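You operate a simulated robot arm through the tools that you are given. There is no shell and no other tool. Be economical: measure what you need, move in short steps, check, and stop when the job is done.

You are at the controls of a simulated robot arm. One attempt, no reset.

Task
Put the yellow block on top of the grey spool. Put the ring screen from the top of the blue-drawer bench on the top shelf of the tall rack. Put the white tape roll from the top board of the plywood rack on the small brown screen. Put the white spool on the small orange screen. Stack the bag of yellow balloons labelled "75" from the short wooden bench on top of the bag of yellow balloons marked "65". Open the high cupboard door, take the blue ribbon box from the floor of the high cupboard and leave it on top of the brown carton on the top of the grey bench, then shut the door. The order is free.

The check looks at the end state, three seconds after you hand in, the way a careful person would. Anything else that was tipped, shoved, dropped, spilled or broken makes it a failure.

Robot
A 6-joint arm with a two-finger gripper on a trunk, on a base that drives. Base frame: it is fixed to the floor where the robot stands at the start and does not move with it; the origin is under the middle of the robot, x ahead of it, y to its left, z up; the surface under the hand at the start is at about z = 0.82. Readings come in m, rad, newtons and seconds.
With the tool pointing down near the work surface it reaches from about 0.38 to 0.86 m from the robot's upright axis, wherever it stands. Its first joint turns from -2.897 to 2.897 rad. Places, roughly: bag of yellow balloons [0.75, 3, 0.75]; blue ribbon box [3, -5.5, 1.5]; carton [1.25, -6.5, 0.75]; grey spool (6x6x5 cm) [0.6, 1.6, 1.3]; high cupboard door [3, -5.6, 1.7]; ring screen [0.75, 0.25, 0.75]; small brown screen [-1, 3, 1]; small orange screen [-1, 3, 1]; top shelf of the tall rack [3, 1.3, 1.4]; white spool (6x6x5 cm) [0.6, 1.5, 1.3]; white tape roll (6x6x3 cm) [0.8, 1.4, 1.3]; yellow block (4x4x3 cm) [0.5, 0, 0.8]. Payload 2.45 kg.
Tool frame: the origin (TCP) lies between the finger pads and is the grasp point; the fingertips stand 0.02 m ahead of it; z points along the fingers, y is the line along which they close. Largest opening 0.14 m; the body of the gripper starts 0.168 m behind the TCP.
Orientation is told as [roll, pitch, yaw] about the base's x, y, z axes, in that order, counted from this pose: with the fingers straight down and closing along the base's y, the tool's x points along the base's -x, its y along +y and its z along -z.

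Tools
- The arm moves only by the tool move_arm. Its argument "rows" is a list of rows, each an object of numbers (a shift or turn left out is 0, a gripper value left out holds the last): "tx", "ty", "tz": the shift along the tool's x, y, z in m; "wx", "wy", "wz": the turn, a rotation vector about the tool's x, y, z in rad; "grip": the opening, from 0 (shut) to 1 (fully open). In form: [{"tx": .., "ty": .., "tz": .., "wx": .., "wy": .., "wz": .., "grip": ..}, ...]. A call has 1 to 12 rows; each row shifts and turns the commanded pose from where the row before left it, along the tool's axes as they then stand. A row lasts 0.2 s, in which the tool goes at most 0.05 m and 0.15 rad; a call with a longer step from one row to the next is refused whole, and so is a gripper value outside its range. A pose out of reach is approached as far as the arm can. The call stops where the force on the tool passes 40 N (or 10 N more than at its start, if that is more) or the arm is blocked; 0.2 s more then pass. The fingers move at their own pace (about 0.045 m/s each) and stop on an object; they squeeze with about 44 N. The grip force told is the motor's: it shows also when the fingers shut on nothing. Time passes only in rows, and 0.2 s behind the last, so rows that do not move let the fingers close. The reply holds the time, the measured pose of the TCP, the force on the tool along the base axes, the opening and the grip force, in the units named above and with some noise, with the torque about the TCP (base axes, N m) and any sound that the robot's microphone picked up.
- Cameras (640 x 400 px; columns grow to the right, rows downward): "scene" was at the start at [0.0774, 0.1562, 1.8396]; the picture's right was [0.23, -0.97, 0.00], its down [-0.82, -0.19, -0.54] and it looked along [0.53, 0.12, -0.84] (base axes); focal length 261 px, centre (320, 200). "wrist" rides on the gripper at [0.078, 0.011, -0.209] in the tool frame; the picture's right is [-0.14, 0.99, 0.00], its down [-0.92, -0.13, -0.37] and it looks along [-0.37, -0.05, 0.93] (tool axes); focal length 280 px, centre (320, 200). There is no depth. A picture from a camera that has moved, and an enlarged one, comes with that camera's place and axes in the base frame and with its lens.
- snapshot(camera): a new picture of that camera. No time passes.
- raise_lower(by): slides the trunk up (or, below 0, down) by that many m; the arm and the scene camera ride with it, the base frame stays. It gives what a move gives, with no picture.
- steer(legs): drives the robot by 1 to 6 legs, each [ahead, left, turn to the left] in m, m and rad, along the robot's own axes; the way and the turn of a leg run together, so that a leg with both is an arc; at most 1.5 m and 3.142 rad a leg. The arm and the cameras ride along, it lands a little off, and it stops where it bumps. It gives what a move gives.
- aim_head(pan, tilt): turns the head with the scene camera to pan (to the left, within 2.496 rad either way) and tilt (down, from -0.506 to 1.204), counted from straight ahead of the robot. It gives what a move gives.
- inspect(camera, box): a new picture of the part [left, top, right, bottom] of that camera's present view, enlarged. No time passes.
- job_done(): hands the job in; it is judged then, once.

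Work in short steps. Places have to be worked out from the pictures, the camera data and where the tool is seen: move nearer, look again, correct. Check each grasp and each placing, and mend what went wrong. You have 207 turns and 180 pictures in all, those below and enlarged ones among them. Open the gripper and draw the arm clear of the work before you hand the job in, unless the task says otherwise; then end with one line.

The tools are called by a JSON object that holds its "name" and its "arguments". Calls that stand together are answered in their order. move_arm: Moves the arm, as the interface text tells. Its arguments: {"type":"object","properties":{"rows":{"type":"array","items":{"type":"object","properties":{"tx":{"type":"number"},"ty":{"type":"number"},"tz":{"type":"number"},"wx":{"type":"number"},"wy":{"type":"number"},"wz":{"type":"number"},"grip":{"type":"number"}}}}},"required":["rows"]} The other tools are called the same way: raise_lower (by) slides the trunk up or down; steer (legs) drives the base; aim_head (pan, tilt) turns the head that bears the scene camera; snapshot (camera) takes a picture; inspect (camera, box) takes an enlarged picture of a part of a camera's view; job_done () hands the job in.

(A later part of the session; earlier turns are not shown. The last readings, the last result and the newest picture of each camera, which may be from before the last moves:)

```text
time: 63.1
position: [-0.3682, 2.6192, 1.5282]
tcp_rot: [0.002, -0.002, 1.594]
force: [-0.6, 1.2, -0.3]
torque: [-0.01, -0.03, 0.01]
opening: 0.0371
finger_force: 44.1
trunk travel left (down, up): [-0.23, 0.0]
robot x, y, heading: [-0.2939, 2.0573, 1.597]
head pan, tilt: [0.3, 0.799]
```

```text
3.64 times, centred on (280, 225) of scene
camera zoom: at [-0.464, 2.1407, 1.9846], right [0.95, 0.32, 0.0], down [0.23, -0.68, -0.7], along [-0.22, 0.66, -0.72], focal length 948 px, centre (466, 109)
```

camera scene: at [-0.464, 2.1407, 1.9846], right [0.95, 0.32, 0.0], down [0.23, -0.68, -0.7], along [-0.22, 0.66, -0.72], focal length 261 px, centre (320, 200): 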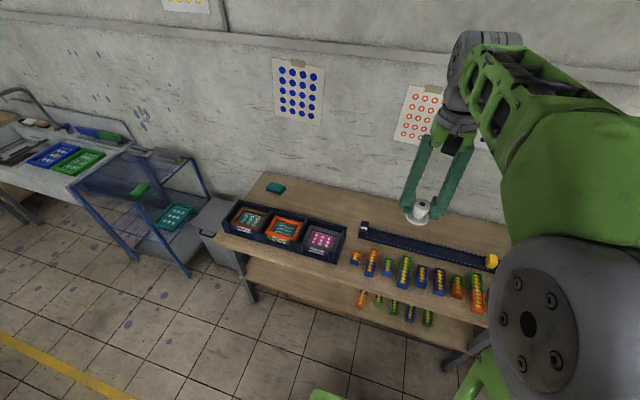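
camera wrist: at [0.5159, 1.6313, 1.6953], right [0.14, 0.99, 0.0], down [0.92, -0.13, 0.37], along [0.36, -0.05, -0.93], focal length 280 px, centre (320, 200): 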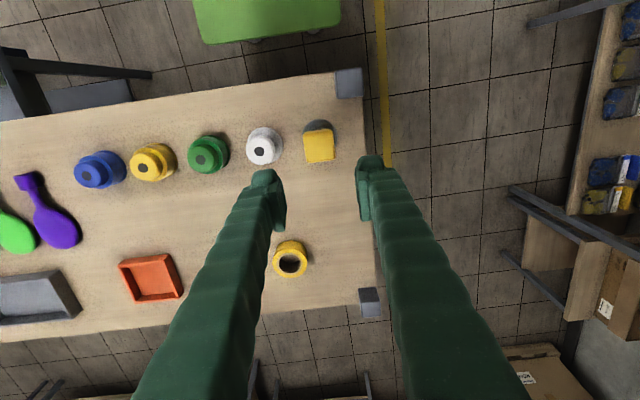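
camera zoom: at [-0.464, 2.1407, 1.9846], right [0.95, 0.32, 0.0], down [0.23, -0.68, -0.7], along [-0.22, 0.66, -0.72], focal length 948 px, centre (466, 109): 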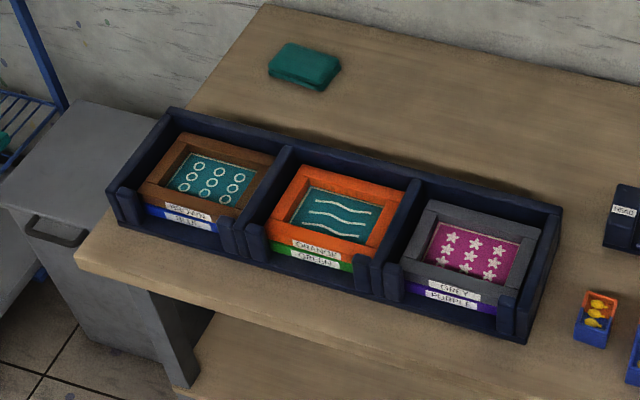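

Orange screen mesh ≈(-0.934,2.92), brown ≈(-1.146,2.92). Strafe left and approach.

{"name": "steer", "arguments": {"legs": [[0, 0.65, -0.026], [0.18, 0, 0]]}}

{"name": "snapshot", "arguments": {"camera": "wrist"}}

{"name": "snapshot", "arguments": {"camera": "scene"}}

```text
time: 70.3
position: [-0.9897, 2.7965, 1.5278]
tcp_rot: [0.0, 0.002, 1.566]
force: [0.5, -0.5, -0.8]
torque: [-0.09, 0.01, 0.0]
opening: 0.0368
finger_force: 44.5
trunk travel left (down, up): [-0.23, 0.0]
robot x, y, heading: [-0.9334, 2.2338, 1.563]
head pan, tilt: [0.3, 0.799]
```

```text
138 pictures are left
camera wrist: at [-1.0006, 2.718, 1.7358], right [-0.99, 0.14, 0.0], down [0.13, 0.92, 0.37], along [0.05, 0.36, -0.93], focal length 280 px, centre (320, 200)
```

wrist: 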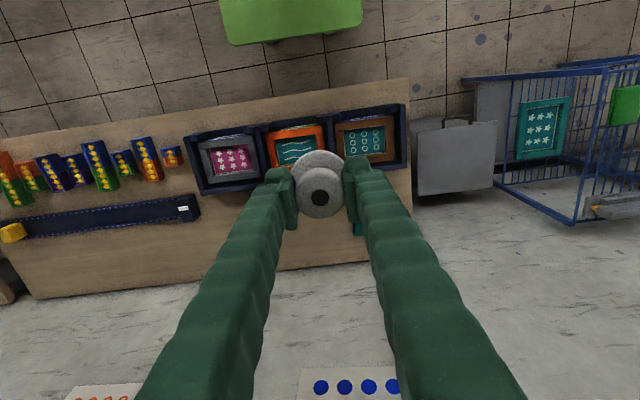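

```text
137 pictures are left
camera scene: at [-1.0991, 2.3219, 1.9845], right [0.96, 0.29, 0.0], down [0.21, -0.69, -0.7], along [-0.2, 0.67, -0.72], focal length 261 px, centre (320, 200)
```

scene: 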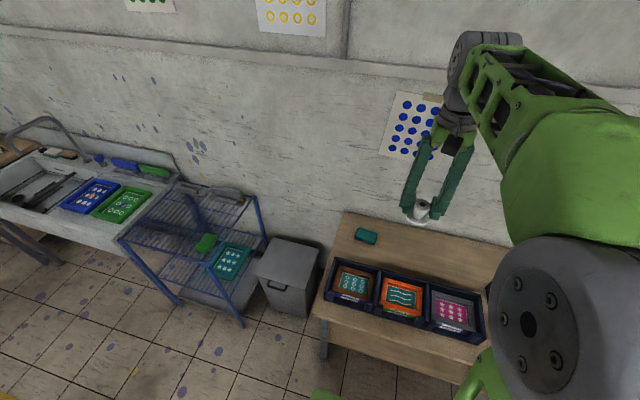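

Orange mesh is near (-0.893,2.895). Move over it and lower to ~1.08.

{"name": "move_arm", "arguments": {"rows": [{"tx": -0.033, "ty": -0.033}, {"tx": -0.033, "ty": -0.033}, {"tx": -0.032, "ty": -0.031}, {"tz": 0.048}, {"tz": 0.048}, {"tz": 0.048}, {"tz": 0.048}, {"tz": 0.048}, {"tz": 0.048}, {"tz": 0.048}, {"tz": 0.048}, {"tz": 0.048}]}}

{"name": "snapshot", "arguments": {"camera": "wrist"}}

{"name": "inspect", "arguments": {"camera": "scene", "box": [300, 200, 500, 350]}}

```text
time: 72.9
position: [-0.8924, 2.8957, 1.0954]
tcp_rot: [0.0, -0.002, 1.566]
force: [0.7, -0.1, 0.3]
torque: [-0.03, -0.02, 0.02]
opening: 0.0368
finger_force: 43.8
trunk travel left (down, up): [-0.23, 0.0]
robot x, y, heading: [-0.9334, 2.2302, 1.561]
head pan, tilt: [0.3, 0.799]
```

```text
136 pictures are left
camera wrist: at [-0.9035, 2.8166, 1.3047], right [-0.99, 0.14, 0.0], down [0.13, 0.92, 0.37], along [0.05, 0.36, -0.93], focal length 280 px, centre (320, 200)
```

wrist: 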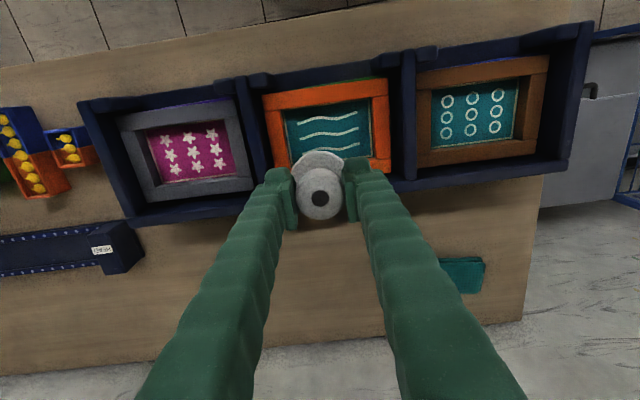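

```text
2.67 times, centred on (400, 275) of scene
camera zoom: at [-1.0989, 2.3217, 1.9845], right [0.96, 0.29, 0.0], down [0.21, -0.69, -0.7], along [-0.2, 0.67, -0.72], focal length 695 px, centre (107, 0)
```

zoom: 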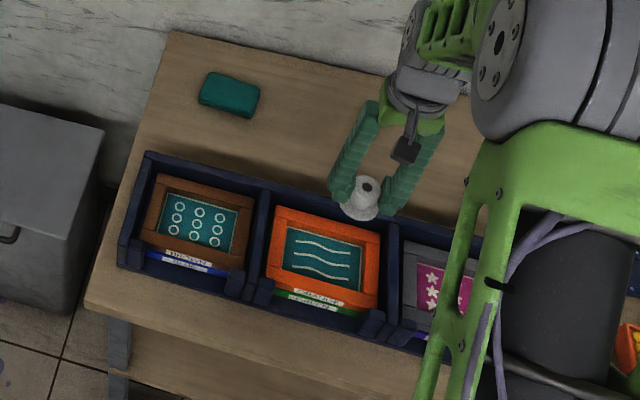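

Triangulating both views puts the mesh at ≈(-0.909,2.862,0.94). Shift there, lower a bit, recheck.

{"name": "move_arm", "arguments": {"rows": [{"tx": 0.033, "ty": 0.016}, {"tz": 0.03}, {"tz": 0.015}, {}]}}

{"name": "snapshot", "arguments": {"camera": "wrist"}}

{"name": "inspect", "arguments": {"camera": "scene", "box": [330, 230, 490, 330]}}

```text
time: 73.9
position: [-0.9078, 2.8573, 1.0501]
tcp_rot: [0.0, 0.0, 1.567]
force: [-0.7, 0.6, -1.2]
torque: [-0.02, 0.02, 0.01]
opening: 0.0373
finger_force: 43.9
trunk travel left (down, up): [-0.23, 0.0]
robot x, y, heading: [-0.9342, 2.2324, 1.563]
head pan, tilt: [0.3, 0.799]
```

```text
134 pictures are left
camera wrist: at [-0.9197, 2.7796, 1.2586], right [-0.99, 0.14, 0.0], down [0.13, 0.92, 0.37], along [0.05, 0.36, -0.93], focal length 280 px, centre (320, 200)
```

wrist: 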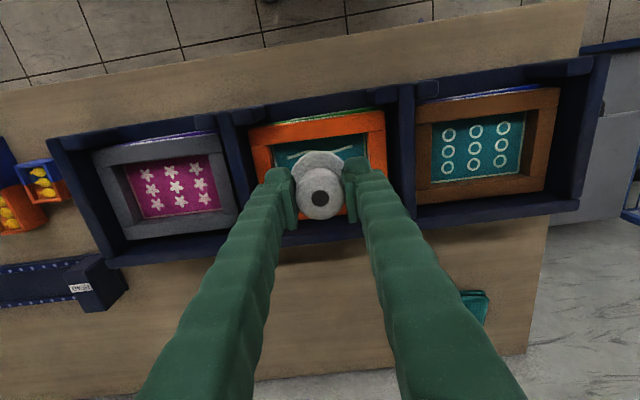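

```text
4.00 times, centred on (410, 280) of scene
camera zoom: at [-1.0989, 2.3208, 1.9846], right [0.96, 0.29, 0.0], down [0.21, -0.69, -0.7], along [-0.2, 0.67, -0.72], focal length 1043 px, centre (-40, -120)
```

zoom: 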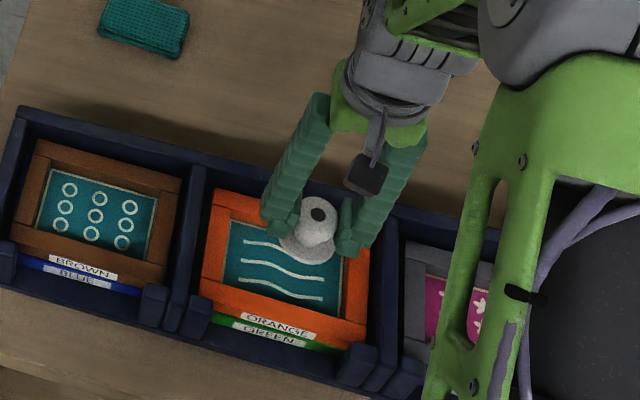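

Centred on the orange screen. Descend with small final steps.

{"name": "move_arm", "arguments": {"rows": [{"tz": 0.025}, {"tz": 0.02}, {"tz": 0.01}, {}]}}

{"name": "inspect", "arguments": {"camera": "scene", "box": [330, 230, 490, 330]}}

```text
time: 74.9
position: [-0.9076, 2.8589, 0.9951]
tcp_rot: [0.0, 0.0, 1.569]
force: [-0.2, 0.3, -0.4]
torque: [0.02, 0.01, 0.0]
opening: 0.0371
finger_force: 43.7
trunk travel left (down, up): [-0.23, 0.0]
robot x, y, heading: [-0.9356, 2.2324, 1.568]
head pan, tilt: [0.3, 0.799]
```

```text
4.00 times, centred on (410, 280) of scene
camera zoom: at [-1.0991, 2.3201, 1.9846], right [0.96, 0.29, 0.0], down [0.21, -0.69, -0.7], along [-0.2, 0.67, -0.72], focal length 1043 px, centre (-40, -120)
```

zoom: 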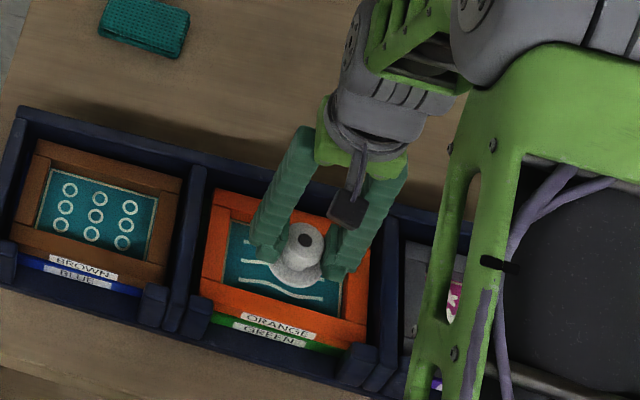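

No contact yet; continue in small steps.

{"name": "move_arm", "arguments": {"rows": [{"tz": 0.008}, {"tz": 0.008}, {}]}}

```text
time: 75.7
position: [-0.9077, 2.8595, 0.9793]
tcp_rot: [0.001, 0.001, 1.567]
force: [0.1, -0.3, 0.5]
torque: [0.0, 0.03, 0.0]
opening: 0.0372
finger_force: 44.0
trunk travel left (down, up): [-0.23, 0.0]
robot x, y, heading: [-0.9358, 2.2345, 1.566]
head pan, tilt: [0.3, 0.799]
```

{"name": "move_arm", "arguments": {"rows": [{"tz": 0.008}, {"tz": 0.008}, {}]}}

{"name": "inspect", "arguments": {"camera": "scene", "box": [330, 230, 490, 330]}}

{"name": "snapshot", "arguments": {"camera": "wrist"}}

```text
time: 76.5
position: [-0.9097, 2.8596, 0.962]
tcp_rot: [-0.001, 0.001, 1.568]
force: [0.4, -0.1, -0.6]
torque: [-0.01, 0.03, -0.02]
opening: 0.0368
finger_force: 43.6
trunk travel left (down, up): [-0.23, 0.0]
robot x, y, heading: [-0.9374, 2.235, 1.571]
head pan, tilt: [0.3, 0.799]
```

```text
4.00 times, centred on (410, 280) of scene
camera zoom: at [-1.0991, 2.3203, 1.9846], right [0.96, 0.29, 0.0], down [0.21, -0.69, -0.7], along [-0.2, 0.67, -0.72], focal length 1043 px, centre (-40, -120)
```

zoom: 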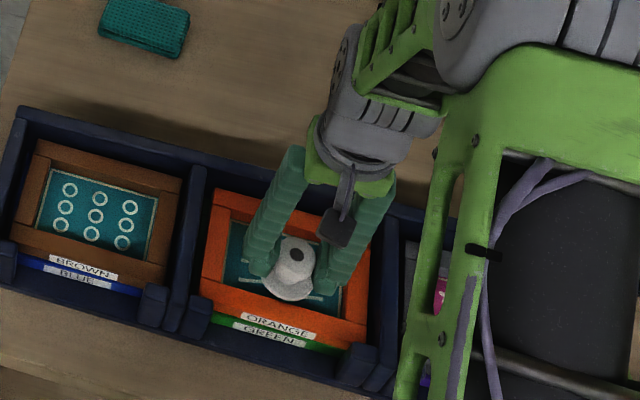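

```text
130 pictures are left
camera wrist: at [-0.9198, 2.7803, 1.1712], right [-0.99, 0.14, 0.0], down [0.13, 0.92, 0.37], along [0.05, 0.36, -0.93], focal length 280 px, centre (320, 200)
```

wrist: 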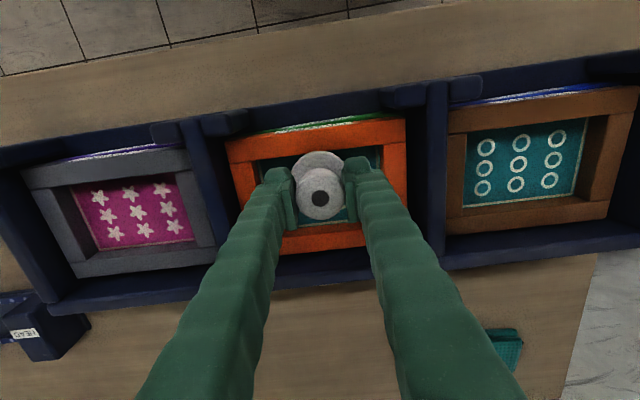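

No contact at 0.917; scale change between wrist pictures suggests the frame top is lower (~0.89) and its centre at y≈2.88. I shift 2 cm ahead and recheck.

{"name": "move_arm", "arguments": {"rows": [{"tx": -0.021, "ty": -0.003}, {}]}}

{"name": "inspect", "arguments": {"camera": "scene", "box": [360, 250, 456, 320]}}

{"name": "inspect", "arguments": {"camera": "wrist", "box": [200, 100, 440, 270]}}

```text
time: 77.1
position: [-0.9056, 2.8803, 0.9616]
tcp_rot: [0.0, 0.0, 1.567]
force: [0.8, -0.2, -0.3]
torque: [0.04, 0.0, -0.03]
opening: 0.037
finger_force: 44.2
trunk travel left (down, up): [-0.23, 0.0]
robot x, y, heading: [-0.9358, 2.2329, 1.566]
head pan, tilt: [0.3, 0.799]
```

```text
5.71 times, centred on (408, 285) of scene
camera zoom: at [-1.0992, 2.3198, 1.9847], right [0.96, 0.29, 0.0], down [0.21, -0.69, -0.7], along [-0.2, 0.67, -0.72], focal length 1490 px, centre (-183, -286)
```

zoom: 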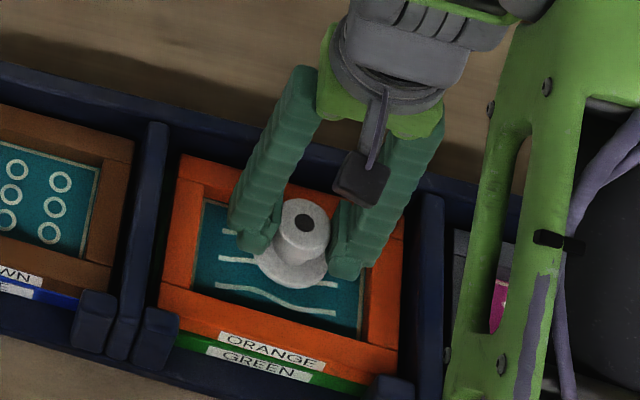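

```text
2.35 times, centred on (320, 185) of wrist
camera zoom: at [-0.9171, 2.8017, 1.1711], right [-0.99, 0.14, 0.0], down [0.13, 0.92, 0.37], along [0.05, 0.36, -0.93], focal length 660 px, centre (320, 235)
```

zoom: 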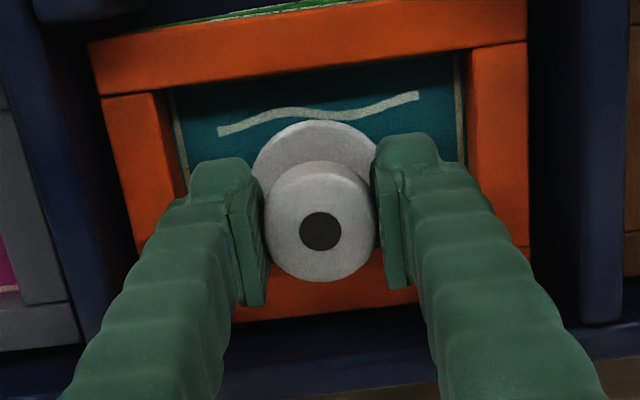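

Only slight correction needed. Continue descending in small steps.

{"name": "move_arm", "arguments": {"rows": [{"tx": -0.008, "tz": 0.008}, {"tz": 0.01}, {"tz": 0.008}, {}]}}

{"name": "inspect", "arguments": {"camera": "scene", "box": [360, 250, 456, 320]}}

```text
time: 78.1
position: [-0.9062, 2.8886, 0.9362]
tcp_rot: [-0.001, -0.001, 1.568]
force: [0.0, 0.1, -0.4]
torque: [0.01, 0.0, 0.04]
opening: 0.0373
finger_force: 44.1
trunk travel left (down, up): [-0.23, 0.0]
robot x, y, heading: [-0.9341, 2.2317, 1.569]
head pan, tilt: [0.3, 0.799]
```

```text
5.71 times, centred on (408, 285) of scene
camera zoom: at [-1.0991, 2.3202, 1.9846], right [0.96, 0.29, 0.0], down [0.21, -0.69, -0.7], along [-0.2, 0.67, -0.72], focal length 1490 px, centre (-183, -286)
```

zoom: 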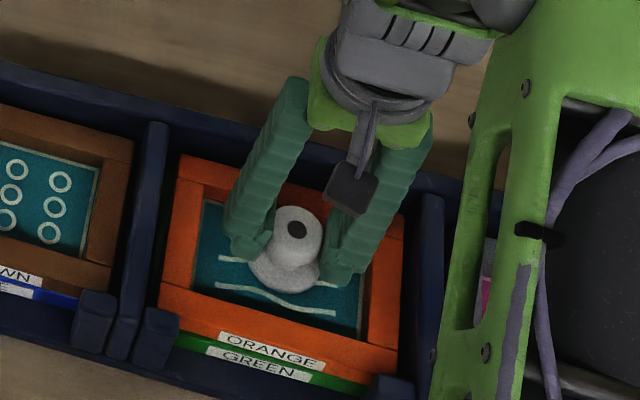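

{"name": "move_arm", "arguments": {"rows": [{"tz": 0.008}, {"tz": 0.008}, {}]}}

{"name": "inspect", "arguments": {"camera": "scene", "box": [360, 250, 456, 320]}}

```text
time: 78.6
position: [-0.9056, 2.8919, 0.93]
tcp_rot: [-0.002, -0.006, 1.567]
force: [-1.4, -9.8, 28.9]
torque: [-0.4, -0.01, 0.02]
opening: 0.0372
finger_force: 45.1
trunk travel left (down, up): [-0.23, 0.0]
robot x, y, heading: [-0.933, 2.2339, 1.566]
head pan, tilt: [0.3, 0.799]
stopped in row 2: the force on the tool passed its limit at 42 N (the readings are from after the stop); the commanded pose is now the measured one
```

```text
5.71 times, centred on (408, 285) of scene
camera zoom: at [-1.0992, 2.3175, 1.985], right [0.96, 0.29, 0.0], down [0.21, -0.69, -0.7], along [-0.2, 0.67, -0.72], focal length 1490 px, centre (-183, -286)
```

zoom: 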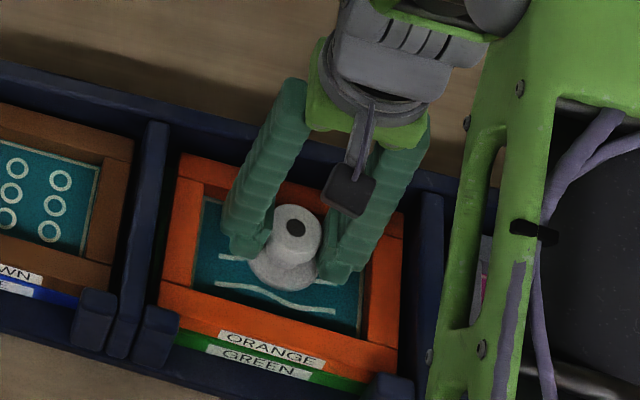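

Contact on the mesh at z≈0.885. Relieve slightly, open and retreat.

{"name": "move_arm", "arguments": {"rows": [{"tz": -0.003}, {"grip": 0.38}, {"grip": 0.38}, {"grip": 0.38}, {"tz": -0.03}, {"tz": -0.04}, {"tz": -0.045}, {"tz": -0.045}, {"tz": -0.045}, {"tz": -0.045}]}}

{"name": "inspect", "arguments": {"camera": "scene", "box": [320, 230, 480, 340]}}

{"name": "snapshot", "arguments": {"camera": "wrist"}}

```text
time: 80.8
position: [-0.9085, 2.8891, 1.1796]
tcp_rot: [-0.001, -0.006, 1.566]
force: [0.5, -0.1, 0.2]
torque: [0.06, -0.01, -0.01]
opening: 0.0532
finger_force: 0.1
trunk travel left (down, up): [-0.23, 0.0]
robot x, y, heading: [-0.94, 2.2329, 1.567]
head pan, tilt: [0.3, 0.799]
```

```text
3.64 times, centred on (400, 285) of scene
camera zoom: at [-1.0992, 2.3189, 1.9847], right [0.96, 0.29, 0.0], down [0.21, -0.69, -0.7], along [-0.2, 0.67, -0.72], focal length 948 px, centre (29, -109)
```

zoom: 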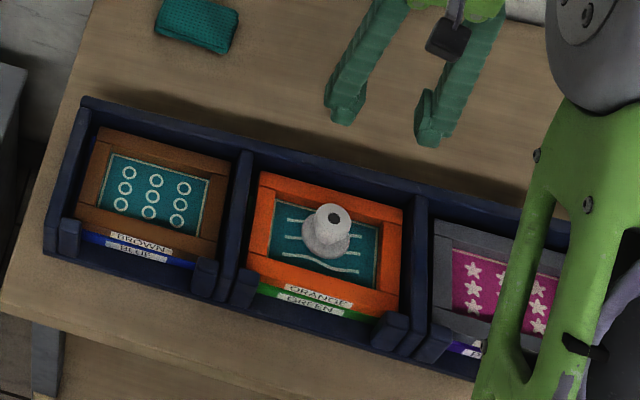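

```text
124 pictures are left
camera wrist: at [-0.9201, 2.8077, 1.3884], right [-0.99, 0.14, 0.0], down [0.13, 0.92, 0.37], along [0.05, 0.37, -0.93], focal length 280 px, centre (320, 200)
```

wrist: 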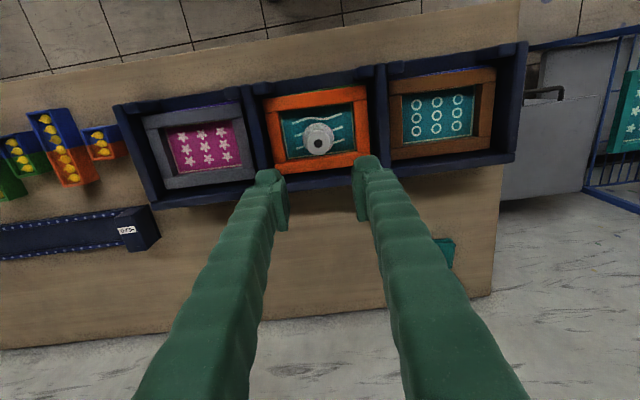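

White spool stands on the orange screen. Now the balloon bags: raise the arm, strafe right toward the short bench.

{"name": "move_arm", "arguments": {"rows": [{"tz": -0.045}, {"tz": -0.045}, {"tz": -0.045}, {"tz": -0.045}, {"tz": -0.045}, {"tx": 0.045}, {"tx": 0.045}, {"tx": 0.045}]}}

{"name": "steer", "arguments": {"legs": [[-0.05, 0, 0], [0, -1.2, 0]]}}

{"name": "aim_head", "arguments": {"pan": -0.2, "tilt": 0.8}}

{"name": "snapshot", "arguments": {"camera": "scene"}}

```text
time: 82.6
position: [-0.9077, 2.7514, 1.4055]
tcp_rot: [0.0, -0.006, 1.567]
force: [0.8, -0.6, 0.4]
torque: [0.06, 0.0, 0.01]
opening: 0.0532
finger_force: 0.0
trunk travel left (down, up): [-0.23, 0.0]
robot x, y, heading: [-0.9367, 2.234, 1.564]
head pan, tilt: [0.3, 0.799]
```

```text
time: 93.9
position: [0.2757, 2.7112, 1.4056]
tcp_rot: [0.0, -0.005, 1.587]
force: [0.2, 0.9, 0.6]
torque: [0.01, 0.0, -0.02]
opening: 0.053
finger_force: 0.0
trunk travel left (down, up): [-0.23, 0.0]
robot x, y, heading: [0.2572, 2.187, 1.589]
head pan, tilt: [0.3, 0.799]
```

```text
time: 94.8
position: [0.2762, 2.7101, 1.4052]
tcp_rot: [-0.001, -0.005, 1.585]
force: [-0.1, -0.3, -0.3]
torque: [0.0, 0.0, -0.01]
opening: 0.0531
finger_force: 0.1
trunk travel left (down, up): [-0.23, 0.0]
robot x, y, heading: [0.2574, 2.1883, 1.584]
head pan, tilt: [-0.201, 0.799]
```

```text
123 pictures are left
camera scene: at [0.1332, 2.275, 1.9846], right [0.98, -0.18, 0.0], down [-0.13, -0.7, -0.7], along [0.13, 0.69, -0.72], focal length 261 px, centre (320, 200)
```

scene: 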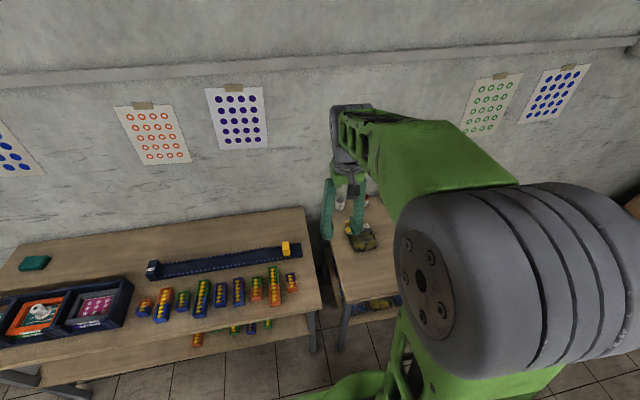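

The arm hides the short bench; strafe right another 0.4 m and use the wrist camera.

{"name": "steer", "arguments": {"legs": [[0, -0.4, -0.014]]}}

{"name": "snapshot", "arguments": {"camera": "wrist"}}

{"name": "aim_head", "arguments": {"pan": 0.5, "tilt": 0.8}}

{"name": "snapshot", "arguments": {"camera": "scene"}}

```text
time: 98.8
position: [0.6737, 2.7134, 1.4037]
tcp_rot: [-0.002, -0.003, 1.572]
force: [0.3, 0.8, -0.4]
torque: [-0.01, 0.04, 0.01]
opening: 0.0533
finger_force: 0.0
trunk travel left (down, up): [-0.23, 0.0]
robot x, y, heading: [0.6459, 2.1929, 1.572]
head pan, tilt: [-0.201, 0.799]
```

```text
122 pictures are left
camera wrist: at [0.6627, 2.6324, 1.6131], right [-0.99, 0.14, 0.0], down [0.13, 0.92, 0.37], along [0.05, 0.37, -0.93], focal length 280 px, centre (320, 200)
```

wrist: 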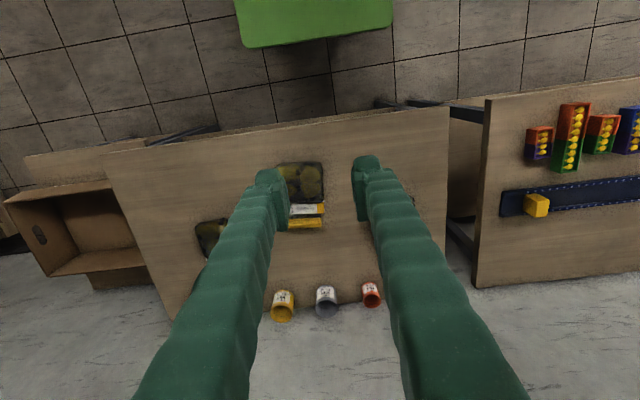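

```text
time: 99.9
position: [0.6736, 2.7137, 1.4052]
tcp_rot: [0.001, -0.006, 1.572]
force: [-0.4, 0.1, 0.3]
torque: [-0.01, -0.01, 0.0]
opening: 0.0531
finger_force: 0.1
trunk travel left (down, up): [-0.23, 0.0]
robot x, y, heading: [0.6452, 2.1921, 1.571]
head pan, tilt: [0.499, 0.799]
```

```text
121 pictures are left
camera scene: at [0.4695, 2.2715, 1.9846], right [0.88, 0.48, 0.0], down [0.34, -0.63, -0.7], along [-0.33, 0.61, -0.72], focal length 261 px, centre (320, 200)
```

scene: 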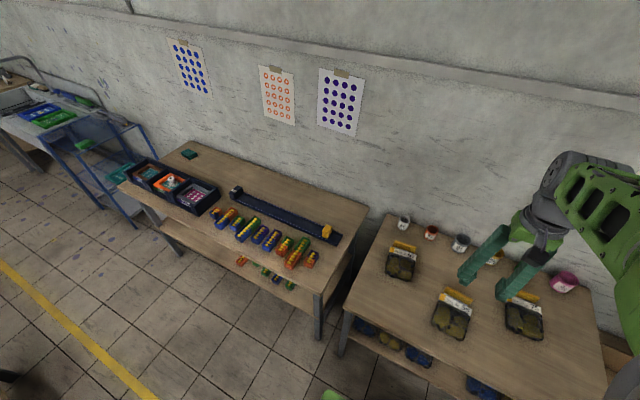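

{"name": "inspect", "arguments": {"camera": "scene", "box": [350, 210, 580, 360]}}

{"name": "inspect", "arguments": {"camera": "scene", "box": [420, 275, 500, 345]}}

{"name": "inspect", "arguments": {"camera": "scene", "box": [490, 275, 570, 345]}}

{"name": "inspect", "arguments": {"camera": "scene", "box": [365, 230, 445, 300]}}

```text
2.67 times, centred on (465, 285) of scene
camera zoom: at [0.4695, 2.2715, 1.9846], right [0.88, 0.48, 0.0], down [0.34, -0.63, -0.7], along [-0.33, 0.61, -0.72], focal length 695 px, centre (-67, -27)
```

zoom: 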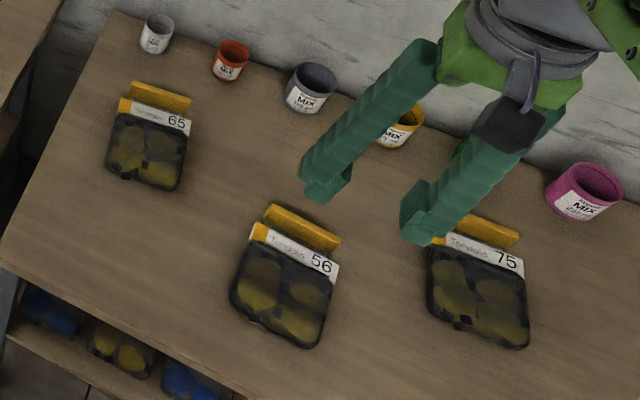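

```text
5.71 times, centred on (460, 310) of scene
camera zoom: at [0.4695, 2.2715, 1.9846], right [0.88, 0.48, 0.0], down [0.34, -0.63, -0.7], along [-0.33, 0.61, -0.72], focal length 1490 px, centre (-480, -429)
```

zoom: 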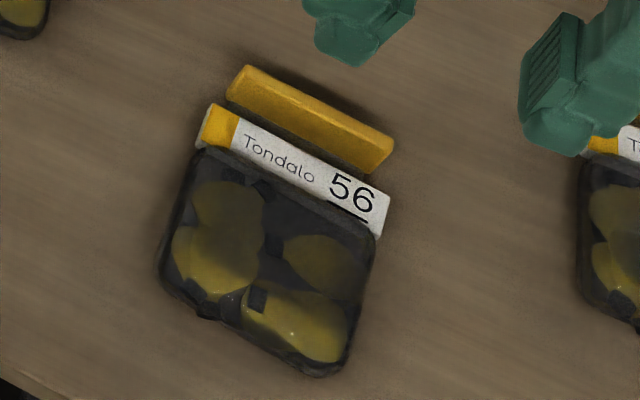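

```text
5.71 times, centred on (530, 310) of scene
camera zoom: at [0.4695, 2.2715, 1.9846], right [0.88, 0.48, 0.0], down [0.34, -0.63, -0.7], along [-0.33, 0.61, -0.72], focal length 1490 px, centre (-880, -429)
```

zoom: 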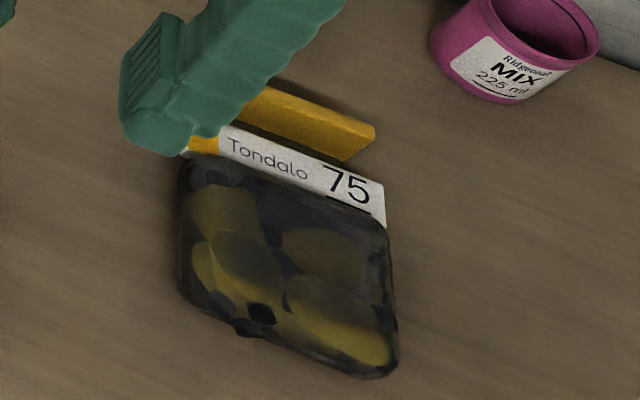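

```text
5.71 times, centred on (405, 265) of scene
camera zoom: at [0.4695, 2.2715, 1.9846], right [0.88, 0.48, 0.0], down [0.34, -0.63, -0.7], along [-0.33, 0.61, -0.72], focal length 1490 px, centre (-166, -171)
```

zoom: 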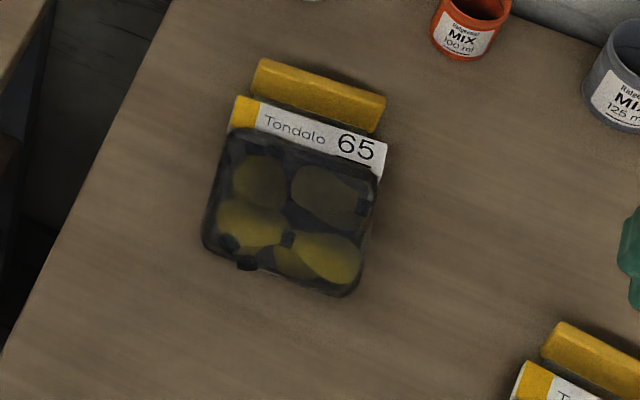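

The "65" is left (~0.50,3.05), distractor "56" in the middle, "75" right (~1.06,3.05); bench top ~0.78. Position the robot between them, closer.

{"name": "steer", "arguments": {"legs": [[0.14, -0.14, 0]]}}

{"name": "move_arm", "arguments": {"rows": [{"ty": -0.045}, {"ty": -0.045}, {"ty": -0.045}, {"ty": -0.045}, {"ty": -0.045}, {"tx": -0.04, "ty": -0.02}, {"tx": -0.04}, {"tx": -0.03}, {"tz": 0.04}, {"tz": 0.04}, {"tz": 0.04}]}}

{"name": "snapshot", "arguments": {"camera": "wrist"}}

{"name": "aim_head", "arguments": {"pan": 0.1, "tilt": 0.9}}

{"name": "snapshot", "arguments": {"camera": "scene"}}

```text
time: 101.7
position: [0.8114, 2.8548, 1.4042]
tcp_rot: [-0.001, -0.005, 1.57]
force: [-0.2, -0.1, -1.1]
torque: [-0.06, 0.06, 0.03]
opening: 0.0533
finger_force: 0.0
trunk travel left (down, up): [-0.23, 0.0]
robot x, y, heading: [0.7869, 2.3314, 1.573]
head pan, tilt: [0.499, 0.799]
```

```text
time: 104.1
position: [1.0544, 2.9672, 1.2867]
tcp_rot: [0.0, -0.006, 1.574]
force: [-0.3, 0.5, 0.8]
torque: [-0.02, 0.05, -0.02]
opening: 0.0533
finger_force: 0.0
trunk travel left (down, up): [-0.23, 0.0]
robot x, y, heading: [0.7833, 2.3336, 1.566]
head pan, tilt: [0.499, 0.799]
```

```text
116 pictures are left
camera wrist: at [1.0432, 2.8866, 1.4958], right [-0.99, 0.14, 0.0], down [0.13, 0.92, 0.37], along [0.05, 0.37, -0.93], focal length 280 px, centre (320, 200)
```

wrist: 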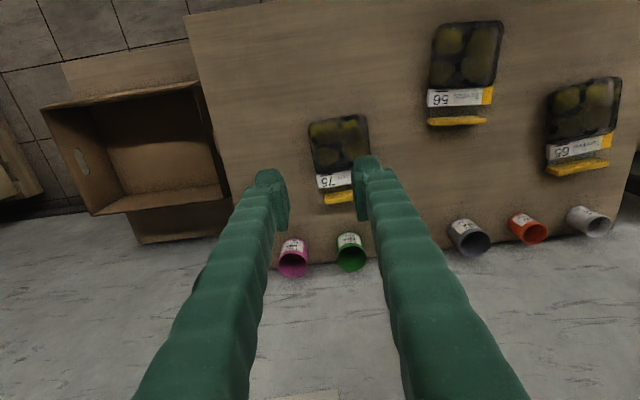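

```text
time: 105.0
position: [1.0543, 2.9658, 1.2894]
tcp_rot: [0.0, -0.006, 1.572]
force: [-0.5, 0.2, -0.1]
torque: [0.0, 0.02, 0.0]
opening: 0.0531
finger_force: 0.1
trunk travel left (down, up): [-0.23, 0.0]
robot x, y, heading: [0.7853, 2.3326, 1.572]
head pan, tilt: [0.099, 0.901]
```

```text
115 pictures are left
camera scene: at [0.6376, 2.4176, 1.9767], right [0.99, 0.1, 0.0], down [0.08, -0.78, -0.62], along [-0.06, 0.62, -0.78], focal length 261 px, centre (320, 200)
```

scene: 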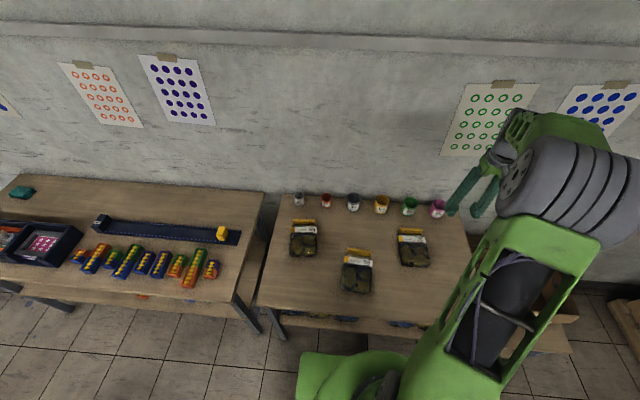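

Move above the "75" bag and lower for a closer look.

{"name": "move_arm", "arguments": {"rows": [{"ty": 0.04, "tx": -0.04, "grip": 0.7}, {"tx": -0.02, "tz": 0.04}, {"tz": 0.04}, {"tz": 0.04}, {"tz": 0.04}]}}

{"name": "snapshot", "arguments": {"camera": "wrist"}}

{"name": "inspect", "arguments": {"camera": "scene", "box": [340, 160, 500, 280]}}

```text
refused: row 1 steps farther than a row can; nothing moved
```

```text
114 pictures are left
camera wrist: at [1.0429, 2.886, 1.4966], right [-0.99, 0.14, 0.0], down [0.13, 0.92, 0.37], along [0.05, 0.37, -0.93], focal length 280 px, centre (320, 200)
```

wrist: 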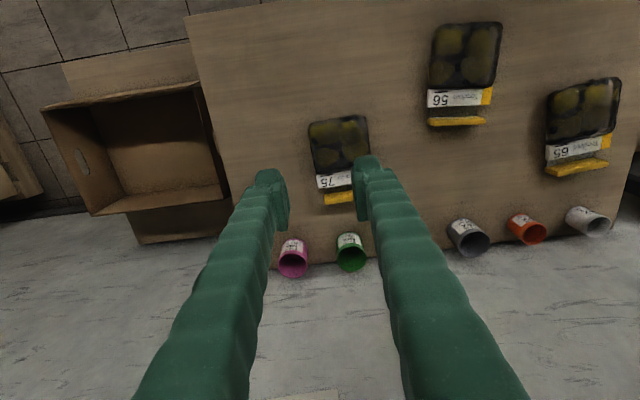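

```text
3.33 times, centred on (420, 220) of scene
camera zoom: at [0.6376, 2.4176, 1.9767], right [0.99, 0.1, 0.0], down [0.08, -0.78, -0.62], along [-0.06, 0.62, -0.78], focal length 869 px, centre (-13, 133)
```

zoom: 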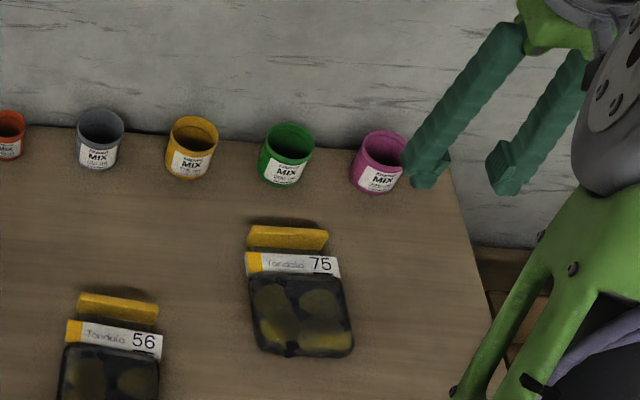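

Resend with shorter steps.

{"name": "move_arm", "arguments": {"rows": [{"ty": 0.04, "grip": 0.7}, {"tx": -0.04}, {"tx": -0.02, "tz": 0.04}, {"tz": 0.04}, {"tz": 0.04}, {"tz": 0.04}]}}

{"name": "snapshot", "arguments": {"camera": "wrist"}}

{"name": "inspect", "arguments": {"camera": "scene", "box": [340, 160, 500, 280]}}

```text
time: 106.4
position: [1.0138, 3.0285, 1.1227]
tcp_rot: [-0.001, -0.005, 1.573]
force: [0.7, 0.4, -0.2]
torque: [-0.05, 0.01, 0.03]
opening: 0.0976
finger_force: 0.0
trunk travel left (down, up): [-0.23, 0.0]
robot x, y, heading: [0.7851, 2.3307, 1.57]
head pan, tilt: [0.099, 0.901]
```

```text
112 pictures are left
camera wrist: at [1.0021, 2.9477, 1.3307], right [-0.99, 0.14, 0.0], down [0.13, 0.92, 0.37], along [0.05, 0.37, -0.93], focal length 280 px, centre (320, 200)
```

wrist: 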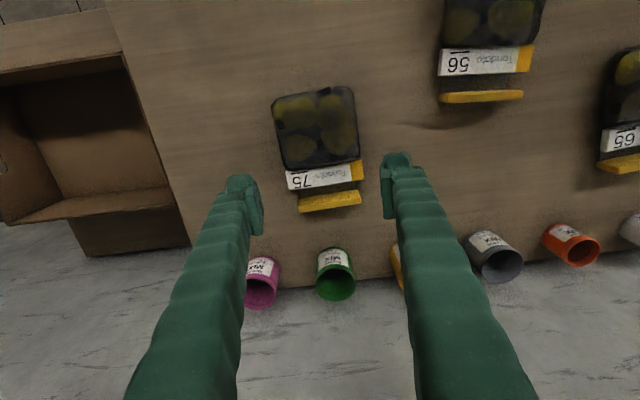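

```text
3.33 times, centred on (420, 220) of scene
camera zoom: at [0.6382, 2.4188, 1.9766], right [0.99, 0.1, 0.0], down [0.08, -0.78, -0.62], along [-0.06, 0.62, -0.78], focal length 869 px, centre (-13, 133)
```

zoom: 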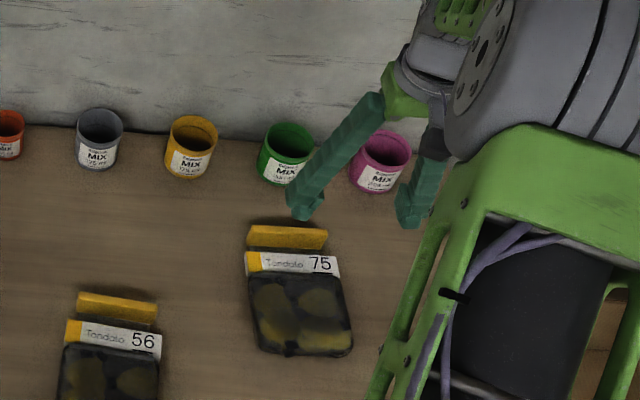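

Bar of the "75" bag ≈(1.008,3.12,0.89), body centre ≈(1.015,3.00). I zoom to understand the bar's shape.

{"name": "inspect", "arguments": {"camera": "wrist", "box": [250, 70, 390, 230]}}

{"name": "inspect", "arguments": {"camera": "scene", "box": [395, 215, 455, 275]}}

```text
2.50 times, centred on (320, 150) of wrist
camera zoom: at [1.0021, 2.9477, 1.3307], right [-0.99, 0.14, 0.0], down [0.13, 0.92, 0.37], along [0.05, 0.37, -0.93], focal length 701 px, centre (320, 325)
```

zoom: 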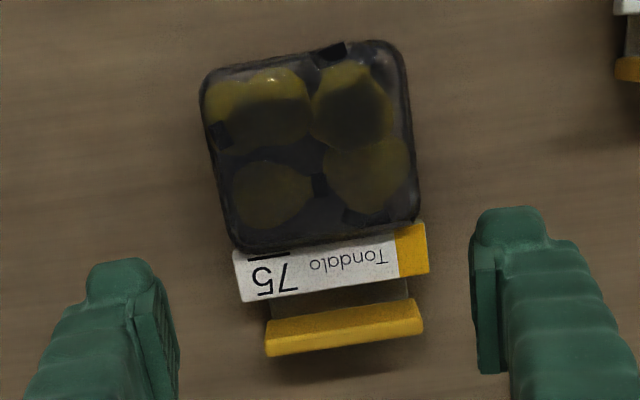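

```text
6.67 times, centred on (425, 245) of scene
camera zoom: at [0.6382, 2.4188, 1.9766], right [0.99, 0.1, 0.0], down [0.08, -0.78, -0.62], along [-0.06, 0.62, -0.78], focal length 1738 px, centre (-380, -100)
```

zoom: 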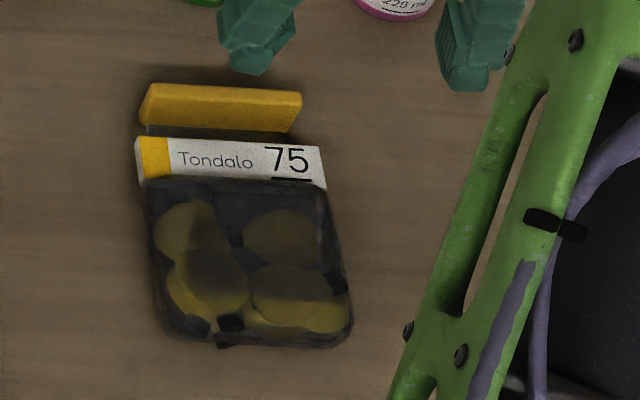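

The yellow piece is an upright tab (~3 cm tall, along x), good to pinch along y. Rotate the tool by 90° and move above it.

{"name": "move_arm", "arguments": {"rows": [{"wz": 0.143}, {"wz": 0.143}, {"wz": 0.143}, {"wz": 0.143}, {"wz": 0.143}, {"wz": 0.143}, {"wz": 0.143}, {"wz": 0.143}, {"wz": 0.143}, {"wz": 0.143}, {"wz": 0.143}, {"grip": 0.45}]}}

{"name": "move_arm", "arguments": {"rows": [{"ty": 0.04}, {"ty": 0.035}, {"tz": 0.04}]}}

{"name": "snapshot", "arguments": {"camera": "wrist"}}

{"name": "inspect", "arguments": {"camera": "scene", "box": [380, 170, 480, 270]}}

```text
time: 109.0
position: [1.015, 3.0266, 1.1269]
tcp_rot: [0.005, 0.002, -0.002]
force: [0.2, 0.9, 0.4]
torque: [-0.03, 0.03, -0.02]
opening: 0.0638
finger_force: 0.0
trunk travel left (down, up): [-0.23, 0.0]
robot x, y, heading: [0.7883, 2.3331, 1.571]
head pan, tilt: [0.099, 0.901]
```

```text
time: 109.8
position: [1.0182, 3.1041, 1.0829]
tcp_rot: [0.006, -0.001, 0.0]
force: [0.1, 0.9, 0.2]
torque: [-0.05, 0.02, 0.0]
opening: 0.063
finger_force: 0.0
trunk travel left (down, up): [-0.23, 0.0]
robot x, y, heading: [0.7889, 2.3346, 1.571]
head pan, tilt: [0.099, 0.901]
```

```text
108 pictures are left
camera wrist: at [0.9392, 3.112, 1.292], right [0.14, 0.99, 0.0], down [0.92, -0.13, 0.37], along [0.37, -0.05, -0.93], focal length 280 px, centre (320, 200)
```

wrist: 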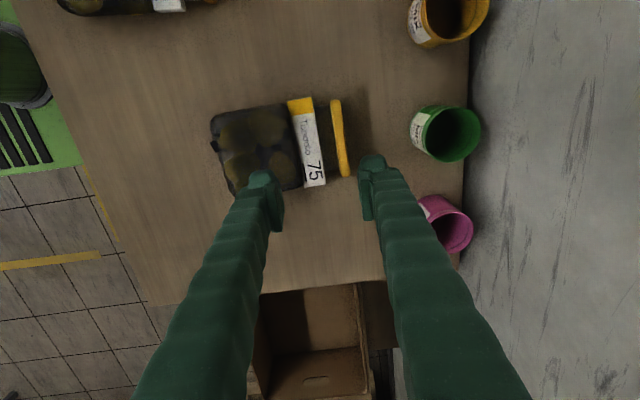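

```text
4.00 times, centred on (430, 220) of scene
camera zoom: at [0.6383, 2.4188, 1.9766], right [0.99, 0.1, 0.0], down [0.08, -0.78, -0.62], along [-0.06, 0.62, -0.78], focal length 1043 px, centre (-120, 120)
```

zoom: 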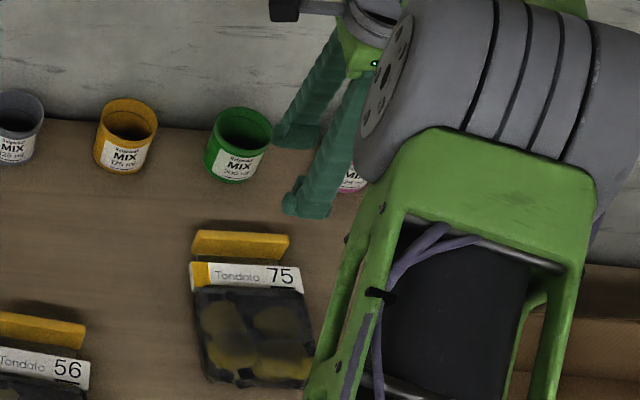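

Tab seen edge-on, at ≈(1.006,3.129). Shift there, descend to z≈0.98 and look.

{"name": "move_arm", "arguments": {"rows": [{"tx": 0.012, "ty": 0.025}, {"tz": 0.035}, {"tz": 0.035}, {"tz": 0.03}]}}

{"name": "snapshot", "arguments": {"camera": "wrist"}}

{"name": "inspect", "arguments": {"camera": "scene", "box": [380, 170, 480, 270]}}

```text
time: 110.8
position: [1.0054, 3.1273, 0.9852]
tcp_rot: [0.005, 0.001, -0.001]
force: [-0.4, 0.3, 0.3]
torque: [-0.02, 0.01, 0.03]
opening: 0.0629
finger_force: 0.1
trunk travel left (down, up): [-0.23, 0.0]
robot x, y, heading: [0.7866, 2.3325, 1.568]
head pan, tilt: [0.099, 0.901]
```

```text
106 pictures are left
camera wrist: at [0.9273, 3.1366, 1.1942], right [0.14, 0.99, 0.01], down [0.92, -0.13, 0.37], along [0.37, -0.05, -0.93], focal length 280 px, centre (320, 200)
```

wrist: 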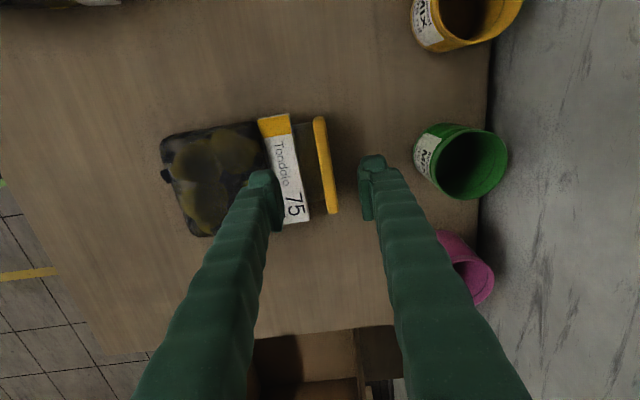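

```text
4.00 times, centred on (430, 220) of scene
camera zoom: at [0.6378, 2.4181, 1.9767], right [0.99, 0.1, 0.0], down [0.08, -0.78, -0.62], along [-0.06, 0.62, -0.78], focal length 1043 px, centre (-120, 120)
```

zoom: 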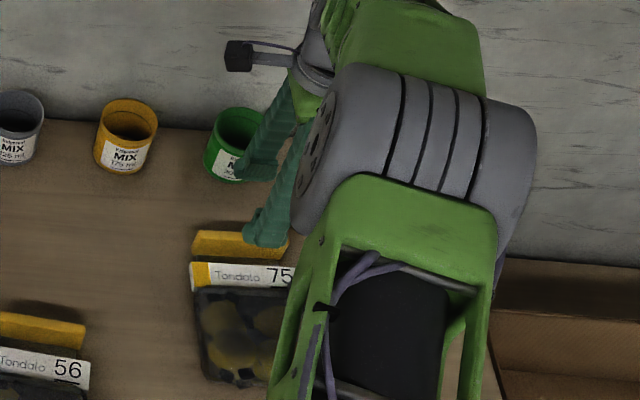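

Tab ≈(1.010,3.132), centre z≈0.87. Narrow the fingers to ~32 mm so the near one fits between label and tab, then descend to ~0.91 and look.

{"name": "move_arm", "arguments": {"rows": [{"tx": -0.005, "ty": 0.005, "grip": 0.24}, {}, {}, {"tz": 0.03}, {"tz": 0.03}, {"tz": 0.01}]}}

{"name": "snapshot", "arguments": {"camera": "wrist"}}

{"name": "inspect", "arguments": {"camera": "scene", "box": [390, 190, 450, 260]}}

```text
time: 112.2
position: [1.01, 3.1332, 0.9151]
tcp_rot: [0.006, -0.001, 0.0]
force: [-0.8, -0.1, 0.7]
torque: [0.01, 0.01, -0.01]
opening: 0.0335
finger_force: 0.0
trunk travel left (down, up): [-0.23, 0.0]
robot x, y, heading: [0.7824, 2.3318, 1.57]
head pan, tilt: [0.099, 0.901]
```

```text
104 pictures are left
camera wrist: at [0.9317, 3.1428, 1.1236], right [0.14, 0.99, 0.01], down [0.92, -0.13, 0.37], along [0.37, -0.05, -0.93], focal length 280 px, centre (320, 200)
```

wrist: 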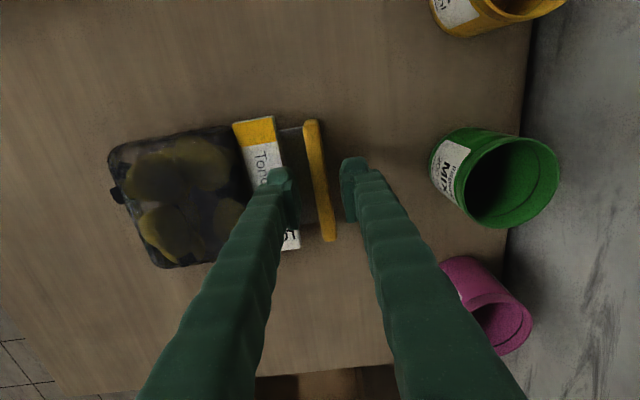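

```text
5.71 times, centred on (420, 225) of scene
camera zoom: at [0.6377, 2.4178, 1.9767], right [0.99, 0.1, 0.0], down [0.08, -0.78, -0.62], along [-0.06, 0.62, -0.78], focal length 1490 px, centre (-251, 57)
```

zoom: 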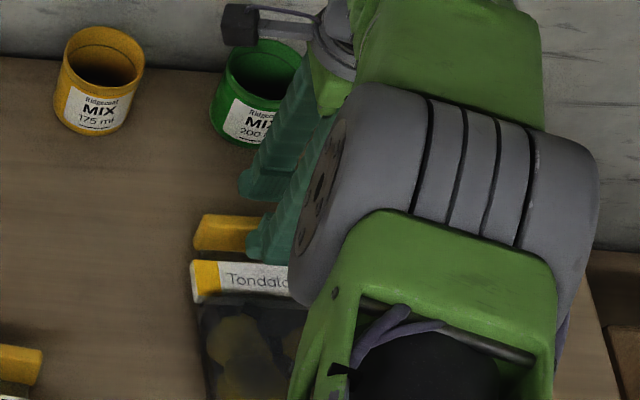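

Tab is centred between the fingers. Descend gently further.

{"name": "move_arm", "arguments": {"rows": [{"tz": 0.01}, {"tz": 0.008}, {"tz": 0.008}, {}]}}

{"name": "inspect", "arguments": {"camera": "wrist", "box": [220, 90, 420, 260]}}

{"name": "inspect", "arguments": {"camera": "scene", "box": [390, 190, 450, 260]}}

```text
time: 113.0
position: [1.0104, 3.1368, 0.8986]
tcp_rot: [0.014, -0.003, 0.001]
force: [-1.1, -6.6, 19.9]
torque: [-0.83, -0.18, -0.14]
opening: 0.0391
finger_force: 4.2
trunk travel left (down, up): [-0.23, 0.0]
robot x, y, heading: [0.7851, 2.3321, 1.574]
head pan, tilt: [0.099, 0.901]
stopped in row 4: the force on the tool passed its limit at 42 N (the readings are from after the stop); the commanded pose is now the measured one
```

```text
2.35 times, centred on (320, 175) of wrist
camera zoom: at [0.931, 3.1447, 1.1075], right [0.14, 0.99, 0.01], down [0.92, -0.13, 0.37], along [0.37, -0.04, -0.93], focal length 660 px, centre (320, 259)
```

zoom: 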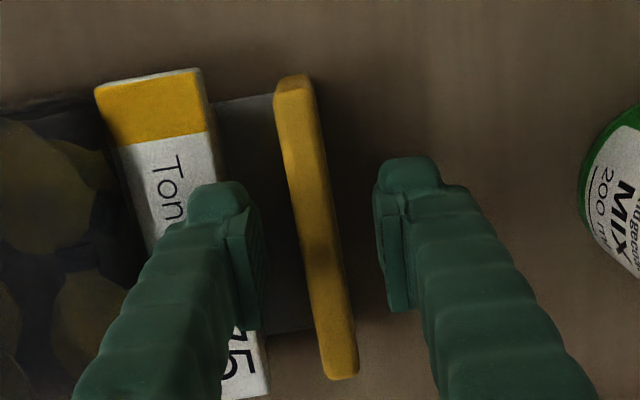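

```text
5.71 times, centred on (420, 225) of scene
camera zoom: at [0.6371, 2.4161, 1.9768], right [0.99, 0.1, 0.0], down [0.08, -0.78, -0.62], along [-0.06, 0.62, -0.78], focal length 1490 px, centre (-251, 57)
```

zoom: 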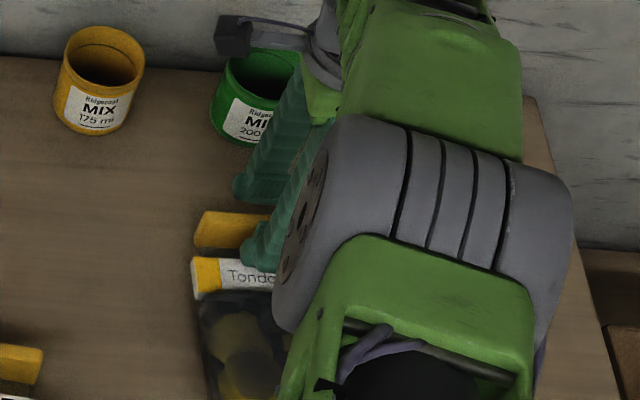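

The near finger touched the label edge. Lift, narrow the opening to ~22 mm and retry centred on the tab.

{"name": "move_arm", "arguments": {"rows": [{"tz": -0.03}, {"ty": -0.003, "wx": 0.012, "grip": 0.155}, {}, {}]}}

{"name": "inspect", "arguments": {"camera": "wrist", "box": [220, 90, 420, 260]}}

```text
time: 114.0
position: [1.0123, 3.1336, 0.9247]
tcp_rot: [0.0, -0.003, 0.002]
force: [-0.9, -1.1, -0.1]
torque: [-0.01, 0.05, 0.01]
opening: 0.0218
finger_force: 0.1
trunk travel left (down, up): [-0.23, 0.0]
robot x, y, heading: [0.7854, 2.3341, 1.572]
head pan, tilt: [0.099, 0.901]
```

```text
2.35 times, centred on (320, 175) of wrist
camera zoom: at [0.9324, 3.1432, 1.1334], right [0.14, 0.99, 0.0], down [0.92, -0.13, 0.37], along [0.37, -0.05, -0.93], focal length 660 px, centre (320, 259)
```

zoom: 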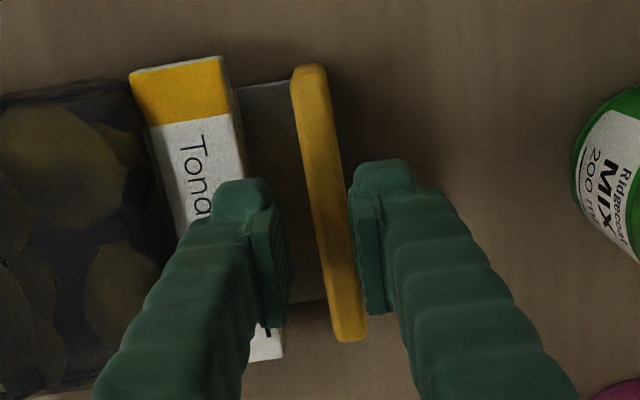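

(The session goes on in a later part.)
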